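You operate a simulated robot arm through the tools that you are given. There is no shell and no other tool. Be economical: measure what you need, move in short steps, check, and stop when the job is done.

You are at the controls of a simulated two-armed robot. One attempt, no reset.

Task
Level the rest, slide its carton onto the track and let it roll to the stop.
Fine: the lid stays tucked; raise the orange gate again; open the white side stop and leave it open.

The check looks at the end state, three seconds after you hand in, the way a careful person would. Anything else that was tipped, shoved, dropped, spilled or broken makes it a failure. A push-on lid holds only when it is set on centred and level and pressed home; a screw cap is set on level and turned clockwise until tight.

Robot
Two 7-joint arms with fingered hands on one trunk, on a base that drives. Base frame: it is fixed to the floor where the robot stands at the start and does not move with it; the origin is under the middle of the robot, x ahead of it, y to its left, z up. Units: m, degrees, N and s.
The left shoulder is at the start at [0.07, 0.125, 1.05], the right one opposite. With the tool pointing down near the work surface each hand reaches from about 0.46 to 0.88 m from the robot's upright axis, wherever it stands, measured 20 degrees to its own side. Places, roughly: blue button of the carton counter [0.6, -1.2, 0.8]; blue gate [-1.2, 1.4, 1]; green lever [-1, 1.3, 1.4]; grey knob on the carriage [-0.9, 1.2, 1.5]; grey knob on the table front [-1.2, 1.1, 0.9]; orange gate [0.8, -0.8, 0.8]; white side stop [0.8, -0.1, 0.9]; yellow rest [0.7, 0, 0.9]. Payload 4 kg a hand.
The tool frame of a hand sits at the grasp point between the pads (the TCP): z along the fingers, y along the line on which they close. The tips reach 0.029 m beyond it. Largest opening 0.1 m; the body of the gripper starts 0.034 m behind the TCP. The gripper is a hand of 5 fingers: y runs from the thumb to the fingers, the wrist lies at [-0.015, -0.105, -0.177] in the tool frame.
Orientation is told as [roll, pitch, yaw] about the base's x, y, z axes, in that order, counted from this pose: with the fingers straight down and the wrist toward the robot, the tool's x, y and z point along [0, 1, 0], [1, 0, 0] and [0, 0, -1] of the base frame.

Tools
- The arms move only by the tool jog_arm. It takes "left_commands", "right_commands" or both (then of equal length, played together; a hand with none holds still); each is a list of rows, each an object of numbers (a shift or turn left out is 0): "wx", "wy", "wz": the turn, a rotation vector about the base's x, y, z in degrees; "x", "y", "z": the shift along the base's x, y, z in m. In form: [{"wx": .., "wy": .., "wz": .., "x": .., "y": .., "z": ..}, ...]. A call has 1 to 8 rows; each row shifts and turns the commanded pose from where the row before left it. Each row takes 0.2 s and may step no farther than 0.05 m and 8.6 degrees from the row before; otherwise, the whole call is refused. Where a pose cannot be reached the arm comes as near as it can. A force on the tool above 90 N (or 10 N above the force at the start of the call, whichever is more), or a blocked arm, ends the call early, and 0.2 s more pass. In this call time passes only in rows, and 0.2 s behind the last. It gives the time, the measured TCP pose, the force on the tool (base axes), the opening and the grip force at its end, in the units of the frame above (readings bear some noise), with the torque about the TCP (base axes, N m) and any sound that the robot's microphone picked up.
- Cameras (640 x 400 px; columns grow to the right, rows downward): "scene" is now at [0.1716, -0.034, 1.195]; the picture's right is [-0.37, -0.93, 0.00], its down [-0.36, 0.14, -0.92] and it looks along [0.86, -0.34, -0.39] (base axes); focal length 214 px, centre (320, 200). "left" rides on the left gripper at [-0.066, -0.086, -0.121] in its tool frame; the picture's right is [-0.76, -0.31, 0.58], its down [0.59, -0.70, 0.40] and it looks along [0.28, 0.64, 0.71] (tool axes); focal length 247 px, centre (320, 200). "right" rides on the right gripper at [0.066, -0.086, -0.121] in its tool frame; the picture's right is [-0.76, 0.31, -0.58], its down [-0.59, -0.70, 0.40] and it looks along [-0.28, 0.64, 0.71] (tool axes); focal length 247 px, centre (320, 200). There is no depth. A picture from a camera that has moved, and an enlarged one, comes with that camera's place and axes in the base frame and with its lens.
- snapshot(camera): a new picture of that camera. It takes no simulated time.
- move_column(by): slides the trunk up (or, below 0, down) by that many m; the arms and the scene camera ride with it, the base frame stays. It gives what a move gives, with no picture.
- roll_base(legs): drives the robot by 1 to 6 legs, each [ahead, turn to the left] in m and degrees, along the robot's own axes; the way and the turn of a leg run together, so that a leg with both is an arc; at most 1.5 m and 180 degrees a leg. The arms and the cameras ride along, it lands a little off, and it stops where it bumps. It gives what a move gives.
- curl_fingers(index, middle, ring, little, thumb_bend, thumb_turn, hand): sets how far each is bent, from 0 (flat) to 100 (curled in); at 30 the hand is open as for a grip, at 70 the pads meet at the TCP. One left out holds its place. A second passes; each finger stops where it meets its share of the squeeze, and holds until it gets a number again. It is the only way to open and close the hand. It gives what a move gives, with no picture; readings hold the bend of each and the force on index, middle, ring, little, thumb and palm. thumb_turn goes from beside the hand (0) to across from the fingers (100), as for a grip.
- pan_tilt(pan, tilt): turns the head with the scene camera to pan (to the left, within 80 degrees either way) and tilt (down, from -29 to 69), counted from straight ahead of the robot. It gives what a move gives.
- inspect(camera, box): a new picture of the part [left, top, right, bottom] of that camera's present view, enlarged. It takes no simulated time.
- close_job(): hands the job in; it is judged then, once.

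Go step by step. Nothing tells you exact positions but the pictures and the camera data: compare them with the known pose of the tool, close in by small moves and look again before you grip or let go. The budget is 120 turns and 92 pictures, counting those below and the enlarged ones. Unless the task says otherwise, let go and move clear before handing in, and close with one line.

The tools are called after "Emit:" as name(argument=value, ...) on one line, values as JSON. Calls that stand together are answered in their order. jog_arm: Moves the arms, as the interface text tells. Its arguments: {"type":"object","properties":{"left_commands":{"type":"array"},"right_commands":{"type":"array"}},"required":[]} The other tools are called the same way: move_column (by) slides the trunk up or down; curl_fingers (index, middle, ring, little, thumb_bend, thumb_turn, hand) moves the fingers one by one; roll_base (legs) drives the base; pan_tilt (pan, tilt) turns the head that bears the scene camera; snapshot (camera) takes a picture; inspect (camera, box) takes an enlarged picture of a part of a camera's view; close_job () hands the job in.

At the start:

```text
time_s: 0.0
left_ee_pos: [0.623, 0.0458, 1.2568]
left_tcp_rot: [0.0, 0.0, 0.0]
left_wrist_force: [-0.6, 0.2, 0.1]
left_torque: [0.03, -0.01, -0.01]
left_finger_gap: 0.1
left_grasp_force: 0.0
left_shape: jaw
left_bend: [30.0, 30.0, 30.0, 30.0, 30.0, 98.0]
left_finger forces: [0.0, 0.1, 0.1, 0.0, 0.1, 0.1]
right_ee_pos: [0.4388, -0.4443, 1.2007]
right_tcp_rot: [0.0, 0.0, 0.1]
right_wrist_force: [-0.4, 0.1, 0.3]
right_torque: [0.0, 0.01, -0.01]
right_finger_gap: 0.0996
right_grasp_force: 0.0
right_shape: jaw
right_bend: [30.0, 30.0, 30.0, 30.0, 30.0, 98.0]
right_finger forces: [0.0, 0.0, 0.1, 0.0, 0.0, 0.1]
trunk travel left (down, up): [-0.25, 0.497]
robot x, y, heading: [-0.0022, -0.0006, -0.1]
head pan, tilt: [-21.7, 23.0]
```

scene: 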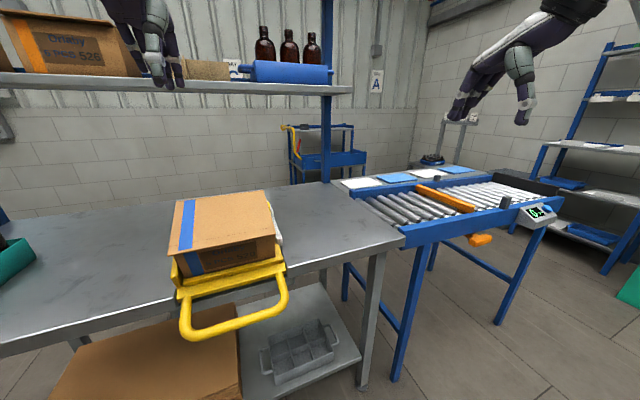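
right: 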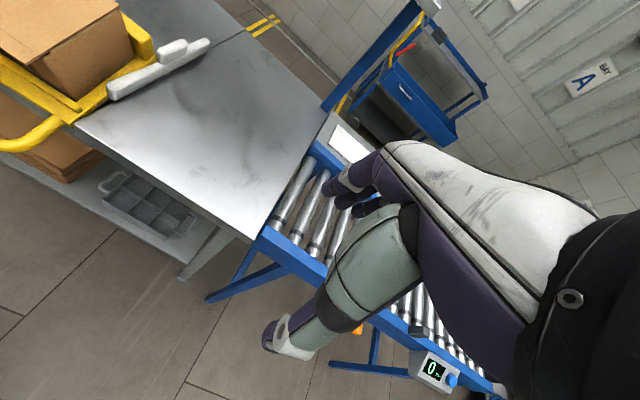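
left: 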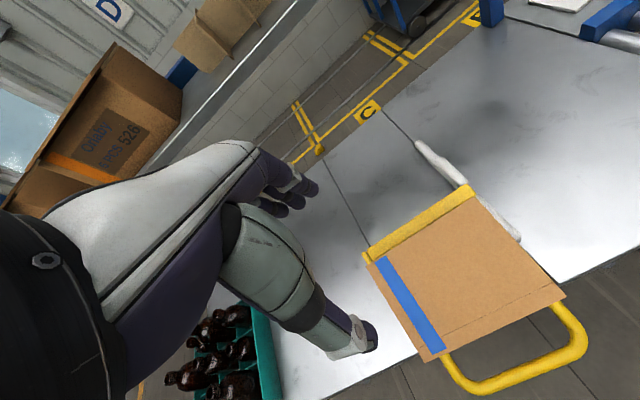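

I see a yellow tilted rest with the carton on it, a white side stop on its right, and the roller track with an orange gate to the right. I'll look closer at each first.

Emit:
inspect(camera="scene", box=[140, 170, 320, 350])

Emit:
inspect(camera="scene", box=[330, 150, 580, 300])

Emit:
inspect(camera="left", box=[340, 100, 640, 400])

Emit:
inspect(camera="right", box=[0, 0, 260, 200])

```text
2.22 times, centred on (230, 260) of scene
camera zoom: at [0.1716, -0.034, 1.195], right [-0.37, -0.93, 0.0], down [-0.36, 0.14, -0.92], along [0.86, -0.34, -0.39], focal length 477 px, centre (520, 67)
```

zoom: 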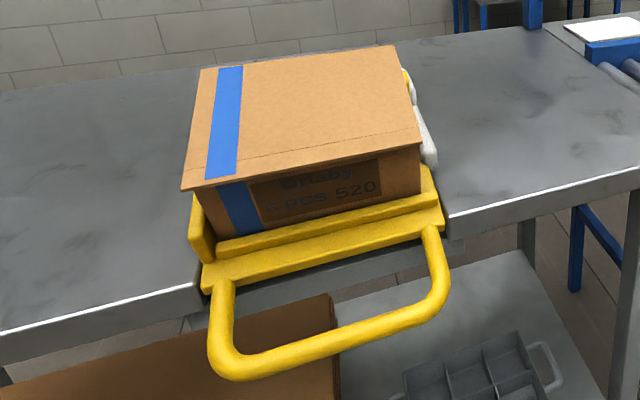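

```text
2.56 times, centred on (455, 225) of scene
camera zoom: at [0.1716, -0.034, 1.195], right [-0.37, -0.93, 0.0], down [-0.36, 0.14, -0.92], along [0.86, -0.34, -0.39], focal length 549 px, centre (-26, 136)
```

zoom: 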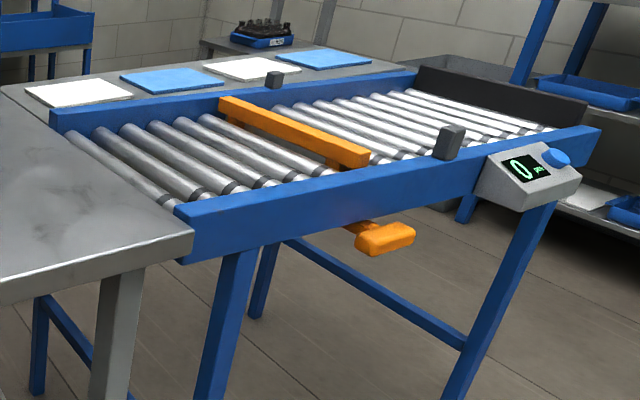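

```text
1.33 times, centred on (490, 250) of left
camera zoom: at [0.5378, -0.0194, 1.3765], right [-0.31, -0.76, -0.58], down [-0.7, 0.59, -0.4], along [0.64, 0.28, -0.71], focal length 329 px, centre (93, 133)
```

zoom: 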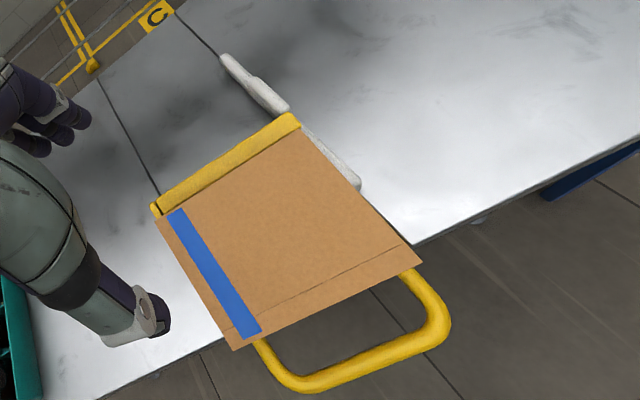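

```text
2.00 times, centred on (130, 100) of right
camera zoom: at [0.3525, -0.3788, 1.3216], right [0.31, -0.76, 0.58], down [-0.7, -0.59, -0.4], along [0.64, -0.28, -0.71], focal length 494 px, centre (700, 400)
```

zoom: 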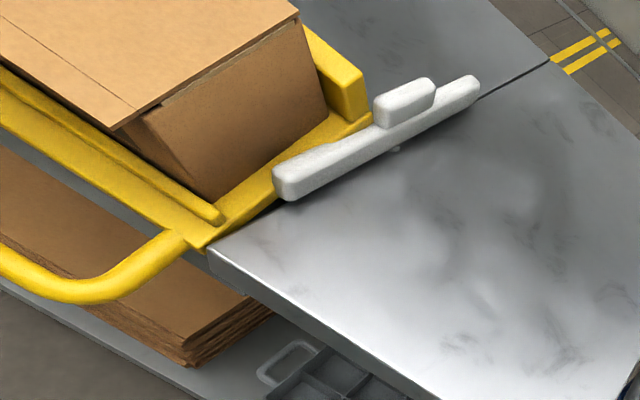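

The carton top measures about 0.19 × 0.15 m, tilted about 18° down toward me, and the white stop runs along x at about y = -0.11. I'll bring the right hand (and its camera) nearer to study the stop.

Emit:
jog_arm(right_commands=[{"x": 0.03, "y": 0.015, "wz": 8}, {"x": 0.03, "y": 0.015, "wz": 8}, {"x": 0.03, "y": 0.015, "wz": 8}, {"x": 0.03, "y": 0.015, "wz": 8}, {"x": 0.03, "y": 0.015, "wz": 8}, {"x": 0.03, "y": 0.015, "z": -0.03}])

Emit:
snapshot(camera="right")

Emit:
pan_tilt(pan=-50, tilt=25)

Emit:
snapshot(camera="scene")

```text
time_s: 1.4
left_ee_pos: [0.6247, 0.0446, 1.2557]
left_tcp_rot: [0.0, 0.1, 0.0]
left_wrist_force: [0.0, -0.4, -0.2]
left_torque: [0.02, 0.03, -0.01]
left_finger_gap: 0.0998
left_grasp_force: 0.1
left_shape: jaw
left_bend: [30.0, 30.0, 30.0, 30.0, 30.0, 98.0]
left_finger forces: [0.1, 0.1, 0.0, 0.0, 0.1, 0.1]
right_ee_pos: [0.6207, -0.3554, 1.1707]
right_tcp_rot: [0.0, 0.0, 40.2]
right_wrist_force: [0.5, 0.4, -0.7]
right_torque: [0.03, -0.01, -0.01]
right_finger_gap: 0.1
right_grasp_force: 0.1
right_shape: jaw
right_bend: [30.0, 30.0, 30.0, 30.0, 30.0, 98.0]
right_finger forces: [0.1, 0.0, 0.0, 0.0, 0.0, 0.1]
trunk travel left (down, up): [-0.25, 0.497]
robot x, y, heading: [-0.0022, 0.0014, -0.1]
head pan, tilt: [-21.7, 23.0]
```

```text
84 pictures are left
camera right: at [0.5139, -0.3592, 1.2905], right [0.72, -0.38, 0.58], down [-0.16, -0.9, -0.4], along [0.67, 0.2, -0.71], focal length 247 px, centre (320, 200)
```

right: 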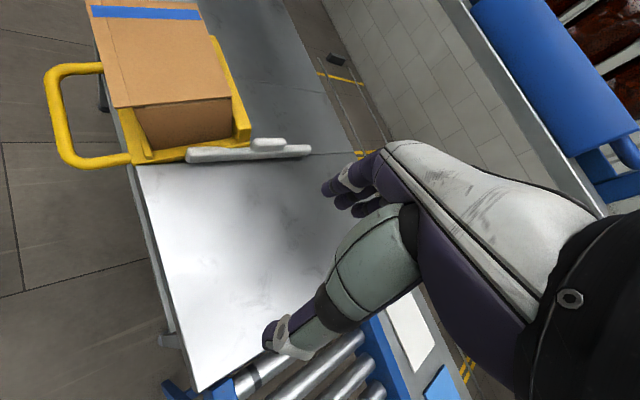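

```text
time_s: 2.3
left_ee_pos: [0.6239, 0.0447, 1.2556]
left_tcp_rot: [0.0, 0.0, 0.0]
left_wrist_force: [-0.8, 0.0, 1.2]
left_torque: [-0.03, 0.01, -0.03]
left_finger_gap: 0.0998
left_grasp_force: 0.0
left_shape: jaw
left_bend: [30.0, 30.0, 30.0, 30.0, 30.0, 98.0]
left_finger forces: [0.1, 0.0, 0.1, 0.1, 0.0, 0.0]
right_ee_pos: [0.6199, -0.3544, 1.172]
right_tcp_rot: [0.0, 0.1, 40.2]
right_wrist_force: [0.7, 0.1, -0.2]
right_torque: [-0.01, 0.0, -0.01]
right_finger_gap: 0.0999
right_grasp_force: 0.0
right_shape: jaw
right_bend: [30.0, 30.0, 30.0, 30.0, 30.0, 98.0]
right_finger forces: [0.0, 0.0, 0.1, 0.0, 0.0, 0.0]
trunk travel left (down, up): [-0.25, 0.497]
robot x, y, heading: [0.001, -0.0012, 0.2]
head pan, tilt: [-50.0, 25.0]
```

```text
83 pictures are left
camera scene: at [0.1448, -0.0703, 1.1918], right [-0.77, -0.64, 0.0], down [-0.27, 0.32, -0.91], along [0.58, -0.69, -0.42], focal length 214 px, centre (320, 200)
```

scene: 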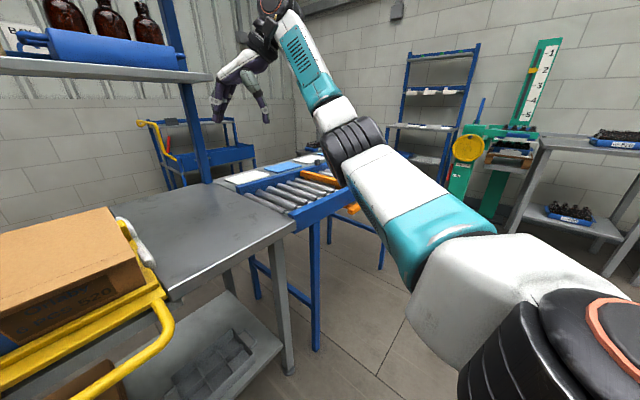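

Emit:
inspect(camera="right", box=[80, 60, 340, 220])

```text
2.46 times, centred on (210, 140) of right
camera zoom: at [0.5122, -0.3591, 1.2917], right [0.72, -0.38, 0.58], down [-0.16, -0.9, -0.4], along [0.67, 0.2, -0.71], focal length 608 px, centre (591, 348)
```

zoom: 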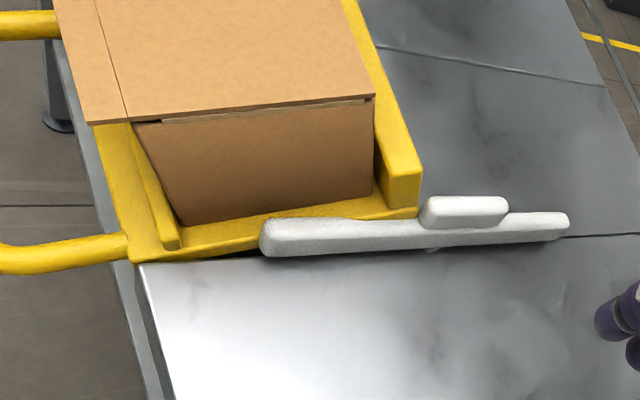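

The side stop is a flat bar with a raised knob, on the rest's right. Next I'll view the rest from the left side with the left hand camera.

Emit:
jog_arm(left_commands=[{"x": -0.02, "y": 0.04, "wz": -8}, {"x": -0.02, "y": 0.04, "wz": -8}, {"x": -0.02, "y": 0.04, "wz": -8}, {"x": -0.02, "y": 0.04, "wz": -8}, {"x": -0.02, "y": 0.04, "wz": -8}, {"x": -0.01, "y": 0.04, "z": -0.03}])

Emit:
snapshot(camera="left")

```text
refused: row 6 steps farther than a row can; nothing moved
```

```text
81 pictures are left
camera left: at [0.5377, -0.0193, 1.3765], right [-0.31, -0.76, -0.58], down [-0.7, 0.59, -0.4], along [0.64, 0.28, -0.71], focal length 247 px, centre (320, 200)
```

left: 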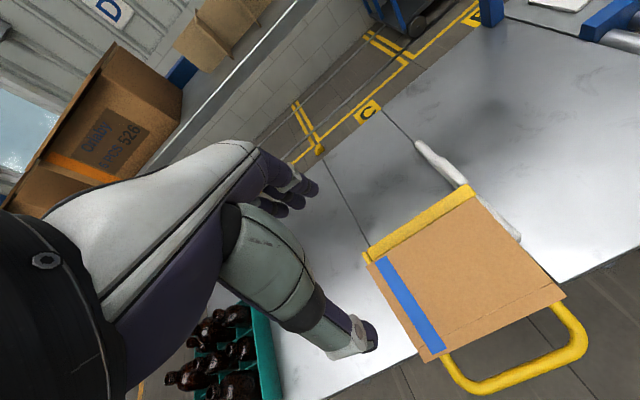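

My row was too long, so I'll retry with smaller rows.

Emit:
jog_arm(left_commands=[{"x": -0.02, "y": 0.04, "wz": -8}, {"x": -0.02, "y": 0.04, "wz": -8}, {"x": -0.02, "y": 0.04, "wz": -8}, {"x": -0.02, "y": 0.04, "wz": -8}, {"x": -0.02, "y": 0.04, "wz": -8}, {"x": -0.01, "y": 0.03, "z": -0.03}])

Emit:
snapshot(camera="left")

```text
time_s: 3.7
left_ee_pos: [0.5146, 0.2783, 1.2244]
left_tcp_rot: [-0.1, 0.0, -40.3]
left_wrist_force: [0.2, -0.3, -0.2]
left_torque: [0.01, -0.01, 0.0]
left_finger_gap: 0.1
left_grasp_force: 0.0
left_shape: jaw
left_bend: [30.0, 30.0, 30.0, 30.0, 30.0, 98.0]
left_finger forces: [0.0, 0.0, 0.1, 0.1, 0.0, 0.0]
right_ee_pos: [0.6209, -0.3526, 1.1715]
right_tcp_rot: [-0.1, 0.1, 40.1]
right_wrist_force: [0.4, -0.1, 0.1]
right_torque: [-0.01, 0.05, 0.02]
right_finger_gap: 0.0997
right_grasp_force: 0.1
right_shape: jaw
right_bend: [30.0, 30.0, 30.0, 30.0, 30.0, 98.0]
right_finger forces: [0.0, 0.1, 0.0, 0.0, 0.0, 0.0]
trunk travel left (down, up): [-0.25, 0.497]
robot x, y, heading: [-0.0005, -0.0031, -0.0]
head pan, tilt: [-50.0, 25.0]
```

```text
80 pictures are left
camera left: at [0.4067, 0.2844, 1.3461], right [-0.72, -0.38, -0.58], down [-0.16, 0.9, -0.4], along [0.67, -0.2, -0.71], focal length 247 px, centre (320, 200)
```

left: 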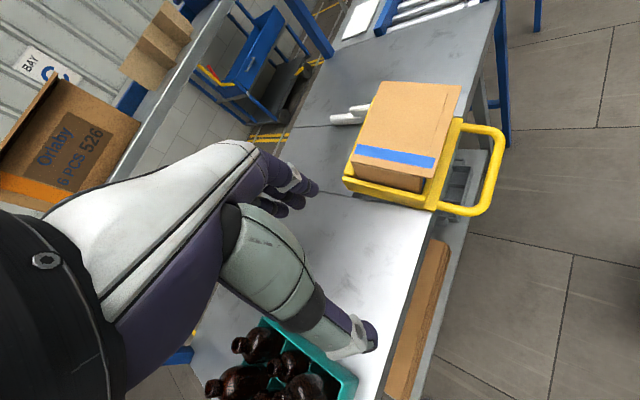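

Emit:
inspect(camera="left", box=[310, 60, 530, 230])

```text
2.35 times, centred on (420, 145) of left
camera zoom: at [0.4067, 0.2844, 1.3461], right [-0.72, -0.38, -0.58], down [-0.16, 0.9, -0.4], along [0.67, -0.2, -0.71], focal length 581 px, centre (85, 329)
```

zoom: 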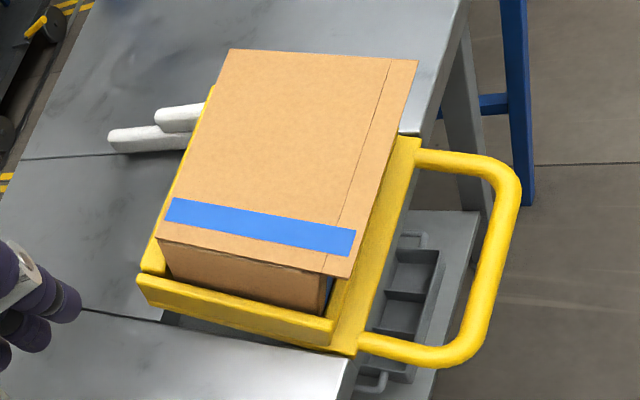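

The rest has a low wall on its left and a lip at front, so I'll push the carton on its body above that wall. First I'll bring the right hand above the white stop's knob to look closely.

Emit:
jog_arm(right_commands=[{"x": 0.026, "y": 0.027, "z": -0.015, "wz": 5}, {"x": 0.026, "y": 0.027, "z": -0.015, "wz": 5}, {"x": 0.026, "y": 0.027, "z": -0.015, "wz": 5}, {"x": 0.026, "y": 0.027, "z": -0.015, "wz": 5}, {"x": 0.026, "y": 0.027, "z": -0.015, "wz": 5}, {"x": 0.026, "y": 0.027, "z": -0.015}])

Emit:
snapshot(camera="right")

```text
time_s: 5.1
left_ee_pos: [0.5137, 0.2776, 1.2257]
left_tcp_rot: [-0.1, 0.0, -40.0]
left_wrist_force: [0.4, -0.7, 0.0]
left_torque: [0.01, 0.04, 0.01]
left_finger_gap: 0.0997
left_grasp_force: 0.1
left_shape: jaw
left_bend: [30.0, 30.0, 30.0, 30.0, 30.0, 98.0]
left_finger forces: [0.1, 0.0, 0.1, 0.0, 0.0, 0.1]
right_ee_pos: [0.7275, -0.1911, 1.0604]
right_tcp_rot: [0.0, -0.1, 65.1]
right_wrist_force: [-0.8, 0.1, 0.0]
right_torque: [0.01, -0.02, -0.02]
right_finger_gap: 0.0997
right_grasp_force: 0.2
right_shape: jaw
right_bend: [30.0, 30.0, 30.0, 30.0, 30.0, 98.0]
right_finger forces: [0.1, 0.0, 0.0, 0.1, 0.2, 0.0]
right hand out of reach, approached as far as the arm can: row 4, 5, 6
trunk travel left (down, up): [-0.25, 0.497]
robot x, y, heading: [0.0022, -0.0003, -0.2]
head pan, tilt: [-50.0, 25.0]
```

```text
78 pictures are left
camera right: at [0.6323, -0.2404, 1.18], right [0.82, -0.04, 0.58], down [0.24, -0.89, -0.4], along [0.53, 0.46, -0.71], focal length 247 px, centre (320, 200)
```

right: 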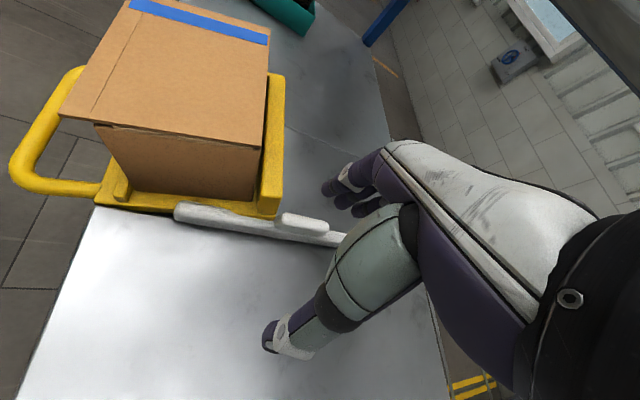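

Emit:
inspect(camera="right", box=[160, 140, 400, 290])

```text
2.67 times, centred on (280, 215) of right
camera zoom: at [0.6323, -0.2404, 1.18], right [0.82, -0.04, 0.58], down [0.24, -0.89, -0.4], along [0.53, 0.46, -0.71], focal length 659 px, centre (427, 160)
```

zoom: 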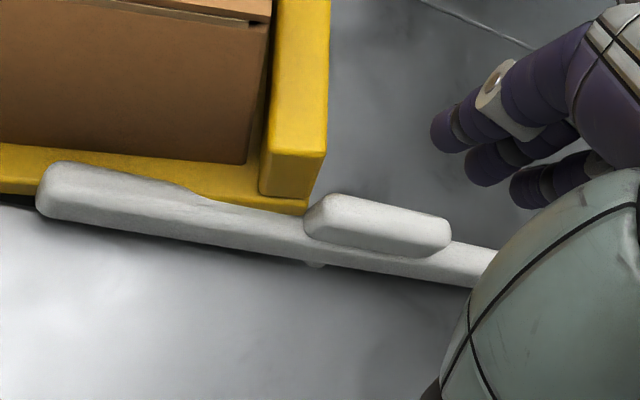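

The stop looks like a slide bar (knob on top about x 0.77–0.85, y -0.11), likely sliding along x. I'll turn the right hand back toward yaw 15 where it reaches further and check its pose.

Emit:
jog_arm(right_commands=[{"wz": -8}, {"wz": -8}, {"wz": -8}, {"wz": -8}, {"wz": -8}, {"wz": -8}])

```text
time_s: 6.5
left_ee_pos: [0.5143, 0.2767, 1.2257]
left_tcp_rot: [-0.1, 0.0, -40.0]
left_wrist_force: [0.1, -0.6, 0.3]
left_torque: [-0.02, -0.02, -0.01]
left_finger_gap: 0.0998
left_grasp_force: 0.0
left_shape: jaw
left_bend: [30.0, 30.0, 30.0, 30.0, 30.0, 98.0]
left_finger forces: [0.0, 0.1, 0.0, 0.0, 0.0, 0.0]
right_ee_pos: [0.7263, -0.1943, 1.0606]
right_tcp_rot: [0.0, 0.0, 16.9]
right_wrist_force: [0.9, 0.4, -0.2]
right_torque: [-0.03, 0.03, 0.0]
right_finger_gap: 0.0998
right_grasp_force: 0.0
right_shape: jaw
right_bend: [30.0, 30.0, 30.0, 30.0, 30.0, 98.0]
right_finger forces: [0.0, 0.0, 0.0, 0.0, 0.0, 0.0]
trunk travel left (down, up): [-0.25, 0.497]
robot x, y, heading: [-0.0001, -0.0007, 0.2]
head pan, tilt: [-50.0, 25.0]
```

Commands resume from the reached pose. I'll move over the knob at a safe height.

Emit:
jog_arm(right_commands=[{"x": 0.028, "y": 0.028, "z": -0.015}, {"x": 0.028, "y": 0.028, "z": -0.015}, {"x": 0.028, "y": 0.028, "z": -0.015}])

Emit:
snapshot(camera="right")

```text
time_s: 7.3
left_ee_pos: [0.51, 0.2801, 1.2271]
left_tcp_rot: [0.1, -0.3, -40.0]
left_wrist_force: [-1.1, 0.9, 0.7]
left_torque: [-0.05, -0.07, 0.05]
left_finger_gap: 0.0998
left_grasp_force: 0.0
left_shape: jaw
left_bend: [30.0, 30.0, 30.0, 30.0, 30.0, 98.0]
left_finger forces: [0.0, 0.0, 0.0, 0.1, 0.1, 0.0]
right_ee_pos: [0.8091, -0.1086, 1.0207]
right_tcp_rot: [-0.2, -0.1, 17.3]
right_wrist_force: [-0.1, 0.6, -0.7]
right_torque: [0.02, -0.04, 0.01]
right_finger_gap: 0.0998
right_grasp_force: 0.1
right_shape: jaw
right_bend: [30.0, 30.0, 30.0, 30.0, 30.0, 98.0]
right_finger forces: [0.0, 0.0, 0.1, 0.1, 0.0, 0.0]
trunk travel left (down, up): [-0.25, 0.497]
robot x, y, heading: [-0.0035, 0.0019, -0.2]
head pan, tilt: [-50.0, 25.0]
```

```text
76 pictures are left
camera right: at [0.7077, -0.0697, 1.1397], right [0.51, -0.63, 0.58], down [-0.5, -0.77, -0.4], along [0.7, -0.08, -0.71], focal length 247 px, centre (320, 200)
```

right: 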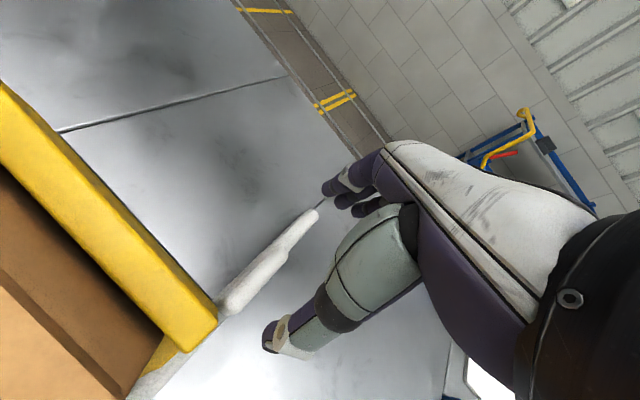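

The knob runs from x≈0.775 to 0.86 at y≈-0.107. I'll straddle it lengthwise with thumb on the near side, opening fingers a bit more, and go down.

Emit:
curl_fingers(hand="right", index=20, middle=20, ring=20, little=20)

Emit:
jog_arm(right_commands=[{"x": 0.01, "y": -0.002, "wz": -7, "z": -0.02}, {"z": -0.03}, {"z": -0.03}])

Emit:
inspect(camera="right", box=[120, 120, 420, 400])

```text
time_s: 8.3
left_ee_pos: [0.5144, 0.2777, 1.2265]
left_tcp_rot: [0.0, 0.1, -40.0]
left_wrist_force: [-0.1, -0.4, 0.2]
left_torque: [-0.03, -0.03, 0.0]
left_finger_gap: 0.0997
left_grasp_force: 0.0
left_shape: jaw
left_bend: [30.0, 30.0, 30.0, 30.0, 30.0, 98.0]
left_finger forces: [0.1, 0.1, 0.1, 0.0, 0.0, 0.0]
right_ee_pos: [0.8114, -0.111, 1.0185]
right_tcp_rot: [0.0, 0.0, 17.1]
right_wrist_force: [-0.1, -0.2, -1.0]
right_torque: [-0.03, 0.0, -0.01]
right_finger_gap: 0.1127
right_grasp_force: 0.1
right_shape: fingers
right_bend: [20.0, 20.0, 20.0, 20.0, 30.0, 98.0]
right_finger forces: [0.1, 0.0, 0.0, 0.0, 0.0, 0.0]
trunk travel left (down, up): [-0.25, 0.497]
robot x, y, heading: [-0.0012, 0.0017, 0.1]
head pan, tilt: [-50.0, 25.0]
```

```text
time_s: 9.1
left_ee_pos: [0.513, 0.2771, 1.226]
left_tcp_rot: [0.0, 0.0, -40.0]
left_wrist_force: [0.3, 0.4, -1.1]
left_torque: [-0.02, -0.02, 0.03]
left_finger_gap: 0.1002
left_grasp_force: 0.0
left_shape: jaw
left_bend: [30.0, 30.0, 30.0, 30.0, 30.0, 98.0]
left_finger forces: [0.0, 0.0, 0.1, 0.0, 0.0, 0.1]
right_ee_pos: [0.8191, -0.1126, 0.9325]
right_tcp_rot: [0.0, 0.0, 9.9]
right_wrist_force: [-1.3, -1.3, 0.1]
right_torque: [-0.03, 0.04, 0.02]
right_finger_gap: 0.1142
right_grasp_force: 1.2
right_shape: fingers
right_bend: [20.0, 20.0, 20.0, 20.0, 28.0, 98.0]
right_finger forces: [0.0, 0.1, 0.0, 0.1, 1.8, 0.0]
right hand out of reach, approached as far as the arm can: row 1
trunk travel left (down, up): [-0.25, 0.497]
robot x, y, heading: [-0.0013, 0.0008, 0.1]
head pan, tilt: [-50.0, 25.0]
```

```text
1.43 times, centred on (270, 260) of right
camera zoom: at [0.7232, -0.0624, 1.0535], right [0.43, -0.69, 0.58], down [-0.59, -0.7, -0.4], along [0.68, -0.17, -0.71], focal length 353 px, centre (391, 114)
```

zoom: 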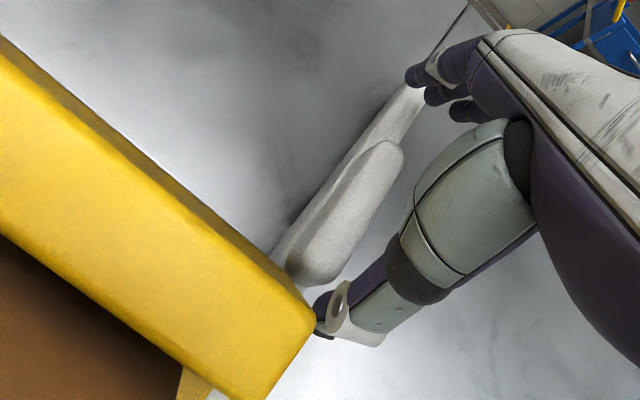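

The thumb is squeezed between the rest's fence and the knob, so a cross-wise pinch from the right side would be better. I'll lift out, pull back, and drive the base a little ahead to gain reach.

Emit:
jog_arm(right_commands=[{"x": 0.004, "y": -0.004, "z": 0.03}, {"z": 0.04}, {"z": 0.04, "x": -0.02, "y": -0.02}, {"x": -0.035, "y": -0.03, "wz": 8}, {"x": -0.035, "y": -0.03, "wz": 8}, {"x": -0.03, "y": -0.03, "wz": 8}, {"wz": 8, "y": -0.03}, {"wz": 8, "y": -0.01}])

Emit:
roll_base(legs=[[0.12, 0]])

```text
time_s: 10.9
left_ee_pos: [0.515, 0.2778, 1.2257]
left_tcp_rot: [0.0, 0.1, -40.0]
left_wrist_force: [-0.3, 0.0, -1.1]
left_torque: [-0.05, 0.02, -0.01]
left_finger_gap: 0.1
left_grasp_force: 0.1
left_shape: jaw
left_bend: [30.0, 30.0, 30.0, 30.0, 30.0, 98.0]
left_finger forces: [0.1, 0.0, 0.0, 0.1, 0.0, 0.0]
right_ee_pos: [0.7416, -0.2695, 1.0548]
right_tcp_rot: [0.1, 0.0, 50.2]
right_wrist_force: [-0.3, 0.9, 0.0]
right_torque: [-0.01, -0.01, -0.02]
right_finger_gap: 0.1132
right_grasp_force: 0.1
right_shape: fingers
right_bend: [20.0, 20.0, 20.0, 20.0, 30.0, 98.0]
right_finger forces: [0.1, 0.0, 0.1, 0.0, 0.0, 0.0]
right hand out of reach, approached as far as the arm can: row 3, 4, 5, 6, 7, 8
trunk travel left (down, up): [-0.25, 0.497]
robot x, y, heading: [-0.001, -0.0023, 0.1]
head pan, tilt: [-50.0, 25.0]
```

```text
time_s: 12.2
left_ee_pos: [0.633, 0.2781, 1.2269]
left_tcp_rot: [0.1, 0.0, -40.0]
left_wrist_force: [0.4, 0.5, 0.0]
left_torque: [0.0, 0.05, 0.0]
left_finger_gap: 0.0997
left_grasp_force: 0.0
left_shape: jaw
left_bend: [30.0, 30.0, 30.0, 30.0, 30.0, 98.0]
left_finger forces: [0.1, 0.1, 0.1, 0.1, 0.1, 0.0]
right_ee_pos: [0.86, -0.2684, 1.0546]
right_tcp_rot: [0.0, -0.1, 50.1]
right_wrist_force: [0.3, -0.6, -0.8]
right_torque: [-0.02, 0.02, 0.02]
right_finger_gap: 0.113
right_grasp_force: 0.0
right_shape: fingers
right_bend: [20.0, 20.0, 20.0, 20.0, 30.0, 98.0]
right_finger forces: [0.0, 0.0, 0.0, 0.0, 0.0, 0.1]
trunk travel left (down, up): [-0.25, 0.497]
robot x, y, heading: [0.1206, -0.0019, 0.1]
head pan, tilt: [-50.0, 25.0]
```

The base is now 0.12 m ahead. I'll bring the hand to the knob with yaw about 82 for a cross-wise pinch, from above.

Emit:
jog_arm(right_commands=[{"x": -0.012, "y": 0.035, "wz": 8}, {"x": -0.012, "y": 0.035, "wz": 8}, {"x": -0.012, "y": 0.035, "wz": 8}, {"x": -0.009, "y": 0.045, "wz": 8}, {"y": 0.011, "z": -0.02}])

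Emit:
snapshot(camera="right")

```text
time_s: 13.4
left_ee_pos: [0.6341, 0.2775, 1.225]
left_tcp_rot: [0.0, 0.0, -40.0]
left_wrist_force: [0.7, 0.2, 0.3]
left_torque: [0.03, 0.03, -0.05]
left_finger_gap: 0.0995
left_grasp_force: 0.0
left_shape: jaw
left_bend: [30.0, 30.0, 30.0, 30.0, 30.0, 98.0]
left_finger forces: [0.1, 0.2, 0.0, 0.1, 0.0, 0.1]
right_ee_pos: [0.8256, -0.1116, 1.0404]
right_tcp_rot: [0.3, 0.0, 82.2]
right_wrist_force: [0.4, 0.4, 0.6]
right_torque: [0.0, 0.01, 0.0]
right_finger_gap: 0.1132
right_grasp_force: 0.0
right_shape: fingers
right_bend: [20.0, 20.0, 20.0, 20.0, 30.0, 98.0]
right_finger forces: [0.0, 0.0, 0.1, 0.0, 0.0, 0.1]
right hand out of reach, approached as far as the arm can: row 1, 2, 5
trunk travel left (down, up): [-0.25, 0.497]
robot x, y, heading: [0.1137, -0.003, -0.2]
head pan, tilt: [-50.0, 25.0]
```

```text
74 pictures are left
camera right: at [0.7504, -0.1862, 1.1603], right [0.79, 0.2, 0.57], down [0.49, -0.78, -0.4], along [0.36, 0.6, -0.71], focal length 247 px, centre (320, 200)
```

right: 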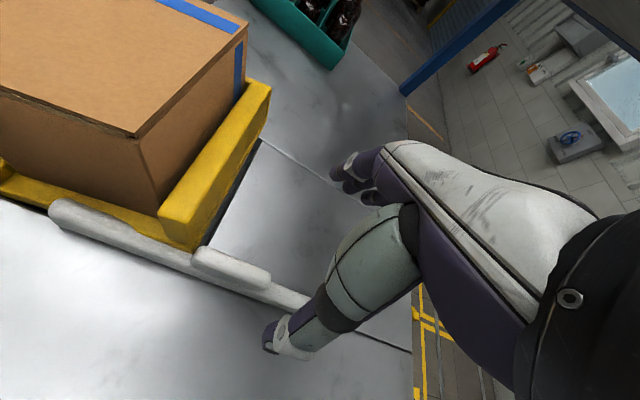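

Emit:
jog_arm(right_commands=[{"x": -0.006, "y": 0.004, "z": -0.04}, {"z": -0.04}, {"z": -0.03}])

Emit:
inspect(camera="right", box=[100, 120, 420, 400])

```text
time_s: 14.2
left_ee_pos: [0.6332, 0.2783, 1.2263]
left_tcp_rot: [0.0, 0.0, -40.0]
left_wrist_force: [-0.1, 0.7, -0.2]
left_torque: [-0.01, 0.01, 0.03]
left_finger_gap: 0.1
left_grasp_force: 0.0
left_shape: jaw
left_bend: [30.0, 30.0, 30.0, 30.0, 30.0, 98.0]
left_finger forces: [0.0, 0.0, 0.0, 0.1, 0.0, 0.0]
right_ee_pos: [0.845, -0.1081, 0.9325]
right_tcp_rot: [0.1, 0.0, 82.1]
right_wrist_force: [-0.5, 0.2, 0.3]
right_torque: [0.01, -0.06, -0.03]
right_finger_gap: 0.1131
right_grasp_force: 0.1
right_shape: fingers
right_bend: [20.0, 20.0, 20.0, 20.0, 30.0, 98.0]
right_finger forces: [0.1, 0.0, 0.0, 0.0, 0.0, 0.0]
right hand out of reach, approached as far as the arm can: row 1, 2, 3
trunk travel left (down, up): [-0.25, 0.497]
robot x, y, heading: [0.1169, -0.0031, 0.2]
head pan, tilt: [-50.0, 25.0]
```

```text
1.43 times, centred on (260, 260) of right
camera zoom: at [0.7693, -0.1836, 1.0528], right [0.79, 0.2, 0.58], down [0.49, -0.78, -0.4], along [0.37, 0.6, -0.71], focal length 353 px, centre (406, 114)
```

zoom: 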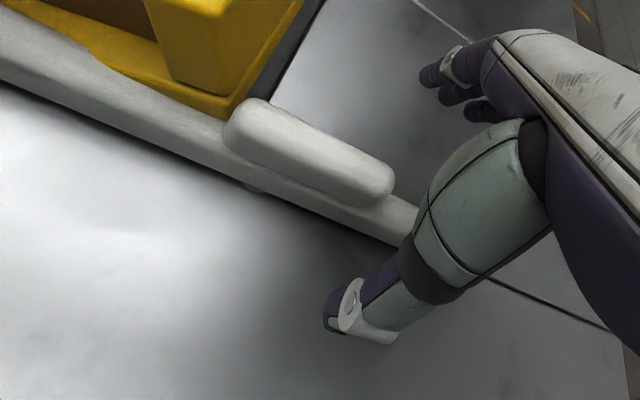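

Emit:
jog_arm(right_commands=[{"wz": -8, "z": 0.01}, {"wz": -8, "x": -0.012}, {"wz": -6, "x": -0.018}])

Emit:
inspect(camera="right", box=[100, 120, 420, 400])

```text
time_s: 15.0
left_ee_pos: [0.6314, 0.2767, 1.2264]
left_tcp_rot: [0.0, -0.1, -40.0]
left_wrist_force: [0.0, -0.5, -0.6]
left_torque: [-0.03, 0.03, -0.01]
left_finger_gap: 0.0998
left_grasp_force: 0.0
left_shape: jaw
left_bend: [30.0, 30.0, 30.0, 30.0, 30.0, 98.0]
left_finger forces: [0.0, 0.0, 0.0, 0.0, 0.0, 0.0]
right_ee_pos: [0.8843, -0.1109, 0.9499]
right_tcp_rot: [0.1, 0.0, 60.0]
right_wrist_force: [0.1, -0.8, 0.4]
right_torque: [-0.02, -0.01, -0.01]
right_finger_gap: 0.1134
right_grasp_force: 0.1
right_shape: fingers
right_bend: [20.0, 20.0, 20.0, 20.0, 30.0, 98.0]
right_finger forces: [0.1, 0.0, 0.0, 0.1, 0.1, 0.0]
right hand out of reach, approached as far as the arm can: row 1, 2, 3
trunk travel left (down, up): [-0.25, 0.497]
robot x, y, heading: [0.1193, 0.0005, -0.2]
head pan, tilt: [-50.0, 25.0]
```

```text
1.43 times, centred on (260, 260) of right
camera zoom: at [0.7844, -0.1509, 1.0701], right [0.81, -0.11, 0.58], down [0.16, -0.9, -0.4], along [0.56, 0.41, -0.71], focal length 353 px, centre (406, 114)
```

zoom: 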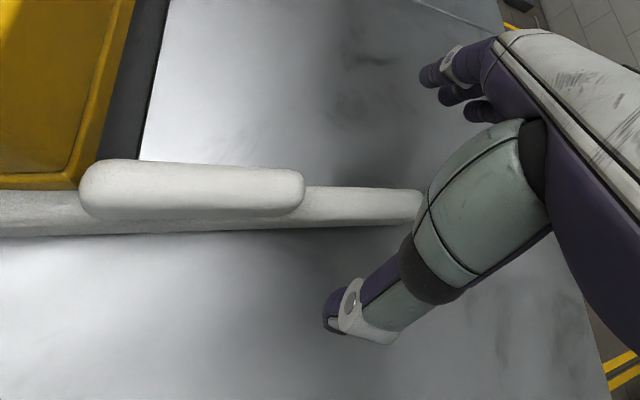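

The arm seems stuck in an awkward configuration (x drifting out). I'll back it up and out toward the right and see if it follows.

Emit:
jog_arm(right_commands=[{"z": 0.04}, {"z": 0.04}, {"x": -0.03, "y": -0.03}, {"x": -0.03, "y": -0.03}, {"x": -0.03, "y": -0.03}])

```text
time_s: 16.2
left_ee_pos: [0.6318, 0.278, 1.226]
left_tcp_rot: [-0.1, 0.0, -40.0]
left_wrist_force: [-0.5, -0.1, 0.9]
left_torque: [0.01, -0.02, -0.01]
left_finger_gap: 0.0997
left_grasp_force: 0.1
left_shape: jaw
left_bend: [30.0, 30.0, 30.0, 30.0, 30.0, 98.0]
left_finger forces: [0.0, 0.0, 0.1, 0.1, 0.1, 0.0]
right_ee_pos: [0.782, -0.202, 1.0247]
right_tcp_rot: [0.1, 0.2, 60.1]
right_wrist_force: [-0.7, 0.4, 0.3]
right_torque: [-0.03, -0.03, -0.02]
right_finger_gap: 0.1131
right_grasp_force: 0.1
right_shape: fingers
right_bend: [20.0, 20.0, 20.0, 20.0, 30.0, 98.0]
right_finger forces: [0.0, 0.1, 0.0, 0.0, 0.0, 0.0]
right hand out of reach, approached as far as the arm can: row 1, 2
trunk travel left (down, up): [-0.25, 0.497]
robot x, y, heading: [0.1206, 0.0042, 0.1]
head pan, tilt: [-50.0, 25.0]
```

Emit:
jog_arm(right_commands=[{"x": 0.01, "y": 0.03}, {"x": 0.01, "y": 0.03}, {"x": 0.008, "y": 0.033}, {"z": -0.03}, {"z": -0.03}])

```text
time_s: 17.4
left_ee_pos: [0.6326, 0.2781, 1.2252]
left_tcp_rot: [0.0, 0.0, -40.0]
left_wrist_force: [-0.9, 0.3, -0.6]
left_torque: [0.0, 0.0, -0.03]
left_finger_gap: 0.0998
left_grasp_force: 0.1
left_shape: jaw
left_bend: [30.0, 30.0, 30.0, 30.0, 30.0, 98.0]
left_finger forces: [0.0, 0.1, 0.1, 0.1, 0.0, 0.0]
right_ee_pos: [0.808, -0.1053, 0.966]
right_tcp_rot: [0.0, 0.0, 60.0]
right_wrist_force: [0.3, -0.1, -0.2]
right_torque: [0.0, 0.0, -0.01]
right_finger_gap: 0.113
right_grasp_force: 0.0
right_shape: fingers
right_bend: [20.0, 20.0, 20.0, 20.0, 30.0, 98.0]
right_finger forces: [0.0, 0.0, 0.0, 0.0, 0.0, 0.0]
trunk travel left (down, up): [-0.25, 0.497]
robot x, y, heading: [0.1169, 0.001, -0.0]
head pan, tilt: [-50.0, 25.0]
```

It now follows well at yaw 60. I'll descend around the knob and look.

Emit:
jog_arm(right_commands=[{"z": -0.025}, {"z": -0.02}])

Emit:
inspect(camera="right", box=[100, 120, 420, 400])

```text
time_s: 18.0
left_ee_pos: [0.6332, 0.2785, 1.2255]
left_tcp_rot: [0.1, 0.1, -40.0]
left_wrist_force: [0.8, 0.3, 0.9]
left_torque: [-0.05, 0.02, -0.03]
left_finger_gap: 0.1001
left_grasp_force: 0.0
left_shape: jaw
left_bend: [30.0, 30.0, 30.0, 30.0, 30.0, 98.0]
left_finger forces: [0.0, 0.0, 0.1, 0.1, 0.0, 0.0]
right_ee_pos: [0.8104, -0.1078, 0.9209]
right_tcp_rot: [0.0, 0.0, 60.1]
right_wrist_force: [-0.1, -0.4, 0.2]
right_torque: [0.0, -0.04, 0.0]
right_finger_gap: 0.113
right_grasp_force: 0.1
right_shape: fingers
right_bend: [20.0, 20.0, 20.0, 20.0, 30.0, 98.0]
right_finger forces: [0.0, 0.1, 0.0, 0.0, 0.0, 0.0]
trunk travel left (down, up): [-0.25, 0.497]
robot x, y, heading: [0.1165, -0.0012, 0.1]
head pan, tilt: [-50.0, 25.0]
```

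```text
1.43 times, centred on (260, 260) of right
camera zoom: at [0.71, -0.148, 1.0406], right [0.81, -0.11, 0.58], down [0.16, -0.9, -0.4], along [0.57, 0.41, -0.71], focal length 353 px, centre (406, 114)
```

zoom: 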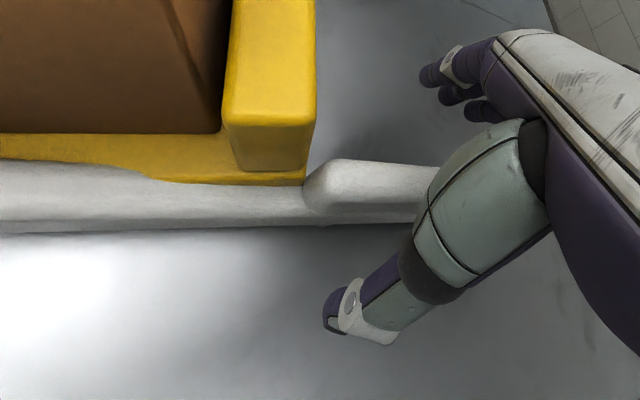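

Emit:
jog_arm(right_commands=[{"z": -0.012}])

Emit:
curl_fingers(hand="right", index=64, middle=64, ring=64, little=64, thumb_bend=64)

Emit:
inspect(camera="right", box=[100, 120, 420, 400])

```text
time_s: 18.4
left_ee_pos: [0.633, 0.2779, 1.2253]
left_tcp_rot: [0.0, 0.0, -40.0]
left_wrist_force: [-0.5, -0.4, -0.4]
left_torque: [-0.04, 0.02, 0.01]
left_finger_gap: 0.0994
left_grasp_force: 0.1
left_shape: jaw
left_bend: [30.0, 30.0, 30.0, 30.0, 30.0, 98.0]
left_finger forces: [0.0, 0.0, 0.1, 0.0, 0.0, 0.0]
right_ee_pos: [0.8099, -0.1057, 0.9101]
right_tcp_rot: [0.0, 0.0, 60.1]
right_wrist_force: [0.6, -0.8, 0.2]
right_torque: [-0.01, -0.01, 0.0]
right_finger_gap: 0.1129
right_grasp_force: 0.0
right_shape: fingers
right_bend: [20.0, 20.0, 20.0, 20.0, 30.0, 98.0]
right_finger forces: [0.1, 0.1, 0.0, 0.0, 0.0, 0.0]
trunk travel left (down, up): [-0.25, 0.497]
robot x, y, heading: [0.1199, 0.0045, -0.4]
head pan, tilt: [-50.0, 25.0]
```

```text
time_s: 19.4
left_ee_pos: [0.6323, 0.278, 1.226]
left_tcp_rot: [-0.1, 0.0, -40.0]
left_wrist_force: [-0.1, 0.6, 0.3]
left_torque: [-0.02, 0.02, -0.01]
left_finger_gap: 0.0997
left_grasp_force: 0.0
left_shape: jaw
left_bend: [30.0, 30.0, 30.0, 30.0, 30.0, 98.0]
left_finger forces: [0.0, 0.0, 0.0, 0.0, 0.0, 0.0]
right_ee_pos: [0.8098, -0.105, 0.9092]
right_tcp_rot: [0.1, 0.1, 60.1]
right_wrist_force: [1.7, 5.4, 0.2]
right_torque: [0.11, 0.03, 0.4]
right_finger_gap: 0.0251
right_grasp_force: 7.8
right_shape: fingers
right_bend: [64.0, 61.0, 54.0, 64.0, 60.0, 98.0]
right_finger forces: [0.0, 2.6, 7.6, 0.0, 5.0, 0.1]
trunk travel left (down, up): [-0.25, 0.497]
robot x, y, heading: [0.1191, 0.0022, 0.1]
head pan, tilt: [-50.0, 25.0]
```

```text
1.43 times, centred on (260, 260) of right
camera zoom: at [0.7106, -0.1464, 1.0298], right [0.81, -0.11, 0.58], down [0.16, -0.9, -0.4], along [0.57, 0.42, -0.71], focal length 353 px, centre (406, 114)
```

zoom: 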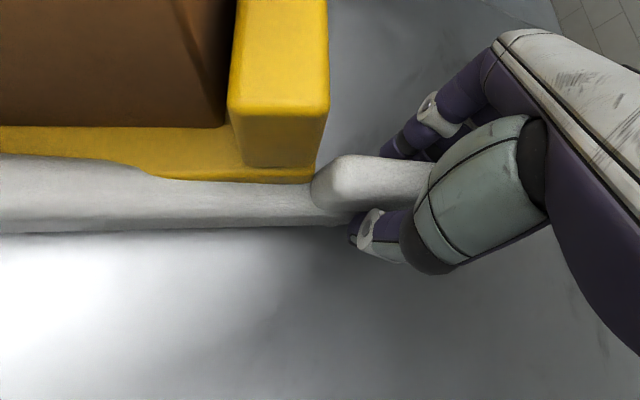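

The knob is held. I'll try sliding it away along +x in small steps.

Emit:
jog_arm(right_commands=[{"x": 0.015}, {"x": 0.015}])

Emit:
inspect(camera="right", box=[100, 120, 420, 400])

```text
time_s: 20.0
left_ee_pos: [0.6308, 0.2787, 1.227]
left_tcp_rot: [0.1, -0.2, -40.0]
left_wrist_force: [-0.4, 0.0, -0.6]
left_torque: [0.02, 0.0, 0.0]
left_finger_gap: 0.0998
left_grasp_force: 0.0
left_shape: jaw
left_bend: [30.0, 30.0, 30.0, 30.0, 30.0, 98.0]
left_finger forces: [0.1, 0.1, 0.1, 0.0, 0.0, 0.0]
right_ee_pos: [0.8368, -0.1038, 0.9101]
right_tcp_rot: [0.1, 0.1, 60.2]
right_wrist_force: [-17.4, 12.4, -1.8]
right_torque: [0.28, 0.39, 0.61]
right_finger_gap: 0.0274
right_grasp_force: 11.0
right_shape: fingers
right_bend: [64.0, 62.0, 56.0, 64.0, 59.0, 97.0]
right_finger forces: [0.0, 4.3, 12.9, 0.0, 4.5, 0.1]
trunk travel left (down, up): [-0.25, 0.497]
robot x, y, heading: [0.117, -0.001, -0.1]
head pan, tilt: [-50.0, 25.0]
```

```text
1.43 times, centred on (260, 260) of right
camera zoom: at [0.7381, -0.1455, 1.0301], right [0.81, -0.11, 0.58], down [0.16, -0.9, -0.4], along [0.56, 0.42, -0.71], focal length 353 px, centre (406, 114)
```

zoom: 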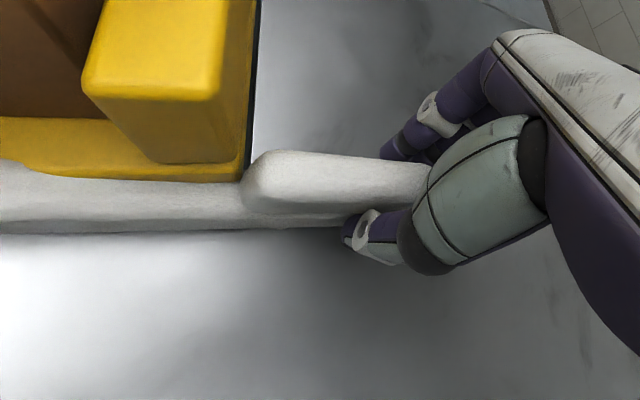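

The hand slipped along the knob (17 N) and the bar stayed, so maybe it pivots. I'll test a small sideways pull toward -y.

Emit:
jog_arm(right_commands=[{"y": -0.012}, {"y": -0.012}])

Emit:
inspect(camera="right", box=[100, 120, 420, 400])

```text
time_s: 20.6
left_ee_pos: [0.6303, 0.2821, 1.2259]
left_tcp_rot: [-0.1, -0.2, -39.9]
left_wrist_force: [0.3, -0.2, 1.2]
left_torque: [0.01, -0.02, -0.03]
left_finger_gap: 0.0998
left_grasp_force: 0.0
left_shape: jaw
left_bend: [30.0, 30.0, 30.0, 30.0, 30.0, 98.0]
left_finger forces: [0.0, 0.0, 0.0, 0.0, 0.0, 0.0]
right_ee_pos: [0.8351, -0.1155, 0.9124]
right_tcp_rot: [0.3, -0.4, 61.0]
right_wrist_force: [-22.7, 42.3, -5.4]
right_torque: [0.84, 0.83, 1.54]
right_finger_gap: 0.0218
right_grasp_force: 20.7
right_shape: fingers
right_bend: [59.0, 55.0, 47.0, 64.0, 64.0, 98.0]
right_finger forces: [6.3, 14.3, 21.7, 0.0, 0.0, 0.1]
trunk travel left (down, up): [-0.25, 0.497]
robot x, y, heading: [0.1205, 0.0012, -0.2]
head pan, tilt: [-50.0, 25.0]
```

```text
1.43 times, centred on (260, 260) of right
camera zoom: at [0.7368, -0.1601, 1.0314], right [0.81, -0.1, 0.57], down [0.17, -0.9, -0.41], along [0.56, 0.43, -0.71], focal length 353 px, centre (406, 114)
```

zoom: 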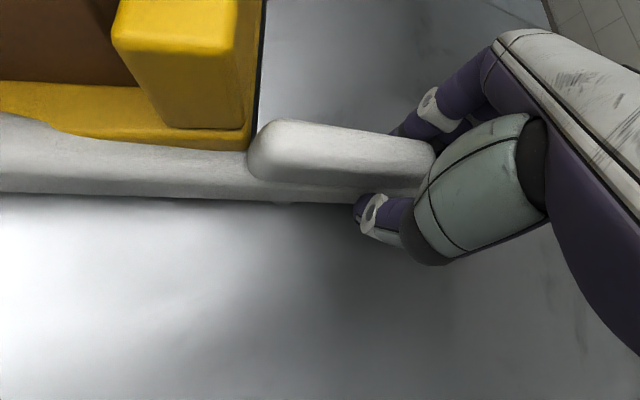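

No yield toward -y at 42 N. I'll release that load and test toward +y (bar turning about the pin seen under it).

Emit:
jog_arm(right_commands=[{"y": 0.02}, {"y": 0.014}])

Emit:
inspect(camera="right", box=[100, 120, 420, 400])

```text
time_s: 21.2
left_ee_pos: [0.633, 0.2752, 1.226]
left_tcp_rot: [-0.1, 0.0, -40.1]
left_wrist_force: [1.2, -0.6, 0.2]
left_torque: [0.0, 0.02, -0.01]
left_finger_gap: 0.1
left_grasp_force: 0.2
left_shape: jaw
left_bend: [30.0, 30.0, 30.0, 30.0, 30.0, 98.0]
left_finger forces: [0.0, 0.0, 0.0, 0.1, 0.1, 0.1]
right_ee_pos: [0.8411, -0.0992, 0.9116]
right_tcp_rot: [-0.2, 0.0, 59.5]
right_wrist_force: [-4.6, -3.4, 2.4]
right_torque: [-0.18, 0.29, 0.31]
right_finger_gap: 0.0298
right_grasp_force: 7.2
right_shape: fingers
right_bend: [64.0, 64.0, 58.0, 64.0, 58.0, 99.0]
right_finger forces: [0.0, 0.0, 5.5, 0.0, 9.2, 0.0]
trunk travel left (down, up): [-0.25, 0.497]
robot x, y, heading: [0.1168, 0.0001, -0.1]
head pan, tilt: [-50.0, 25.0]
```

```text
1.43 times, centred on (260, 260) of right
camera zoom: at [0.7398, -0.1398, 1.0314], right [0.81, -0.12, 0.58], down [0.15, -0.9, -0.4], along [0.57, 0.41, -0.71], focal length 353 px, centre (406, 114)
```

zoom: 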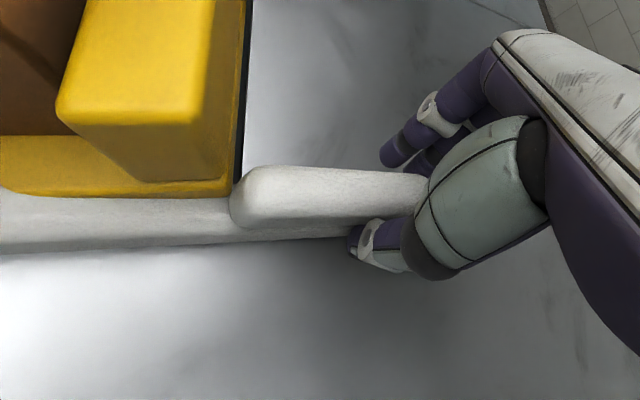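

Emit:
jog_arm(right_commands=[{"y": 0.012}, {"y": 0.012}])

Emit:
inspect(camera="right", box=[100, 120, 420, 400])

```text
time_s: 21.8
left_ee_pos: [0.6322, 0.2745, 1.2278]
left_tcp_rot: [0.1, 0.2, -40.1]
left_wrist_force: [0.0, -0.4, -0.3]
left_torque: [0.0, 0.01, -0.04]
left_finger_gap: 0.0998
left_grasp_force: 0.0
left_shape: jaw
left_bend: [30.0, 30.0, 30.0, 30.0, 30.0, 98.0]
left_finger forces: [0.1, 0.0, 0.0, 0.0, 0.0, 0.0]
right_ee_pos: [0.8388, -0.0769, 0.9108]
right_tcp_rot: [0.1, 0.0, 59.8]
right_wrist_force: [-4.4, -24.6, 5.8]
right_torque: [0.19, 0.22, 0.96]
right_finger_gap: 0.0446
right_grasp_force: 20.0
right_shape: fingers
right_bend: [64.0, 64.0, 62.0, 64.0, 53.0, 100.0]
right_finger forces: [0.0, 0.0, 9.0, 0.1, 32.3, 0.1]
trunk travel left (down, up): [-0.25, 0.497]
robot x, y, heading: [0.115, 0.0006, -0.1]
head pan, tilt: [-50.0, 25.0]
```

```text
1.43 times, centred on (260, 260) of right
camera zoom: at [0.7395, -0.1169, 1.0307], right [0.81, -0.12, 0.58], down [0.16, -0.9, -0.4], along [0.57, 0.41, -0.71], focal length 353 px, centre (406, 114)
```

zoom: 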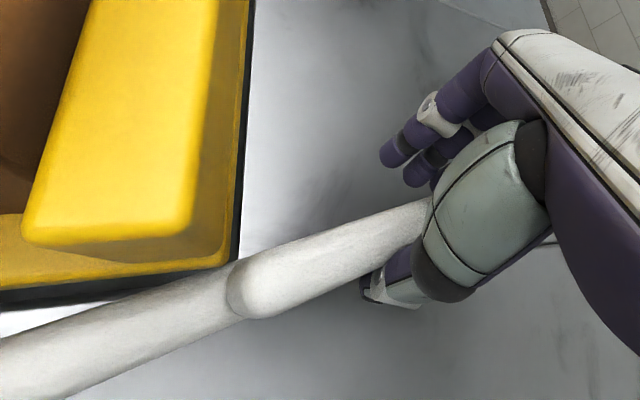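

The bar pivots: its far end swings to +y and its near end opens to the right. I'll keep turning it with the thumb along the arc.

Emit:
jog_arm(right_commands=[{"wz": 5, "x": -0.004, "y": 0.012}, {"wz": 5, "x": -0.008, "y": 0.011}, {"wz": 5, "x": -0.01, "y": 0.01}])

Emit:
inspect(camera="right", box=[60, 120, 420, 400])

```text
time_s: 22.6
left_ee_pos: [0.6326, 0.2701, 1.2282]
left_tcp_rot: [0.2, 0.1, -40.0]
left_wrist_force: [-0.1, 0.1, 0.3]
left_torque: [0.03, 0.01, 0.0]
left_finger_gap: 0.0998
left_grasp_force: 0.1
left_shape: jaw
left_bend: [30.0, 30.0, 30.0, 30.0, 30.0, 98.0]
left_finger forces: [0.0, 0.0, 0.0, 0.1, 0.1, 0.1]
right_ee_pos: [0.8198, -0.0512, 0.9108]
right_tcp_rot: [-0.3, 0.2, 74.3]
right_wrist_force: [4.8, -55.4, 11.4]
right_torque: [0.51, 0.45, 1.71]
right_finger_gap: 0.059
right_grasp_force: 40.4
right_shape: fingers
right_bend: [64.0, 64.0, 63.0, 64.0, 41.0, 100.0]
right_finger forces: [0.0, 0.0, 19.6, 0.0, 61.1, 0.0]
trunk travel left (down, up): [-0.25, 0.497]
robot x, y, heading: [0.1157, -0.0007, -0.4]
head pan, tilt: [-50.0, 25.0]
```

```text
1.43 times, centred on (240, 260) of right
camera zoom: at [0.7335, -0.1152, 1.0297], right [0.81, 0.09, 0.58], down [0.38, -0.84, -0.39], along [0.45, 0.54, -0.71], focal length 353 px, centre (434, 114)
```

zoom: 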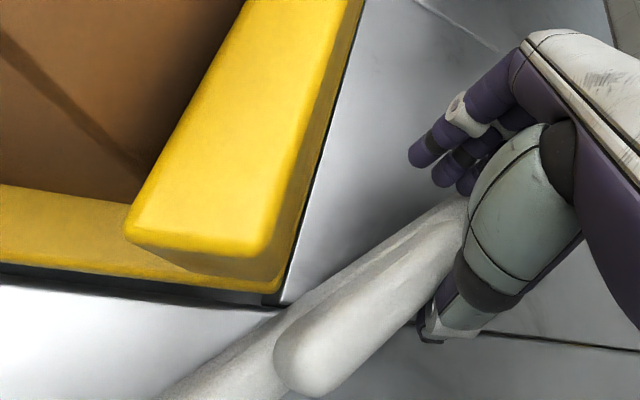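

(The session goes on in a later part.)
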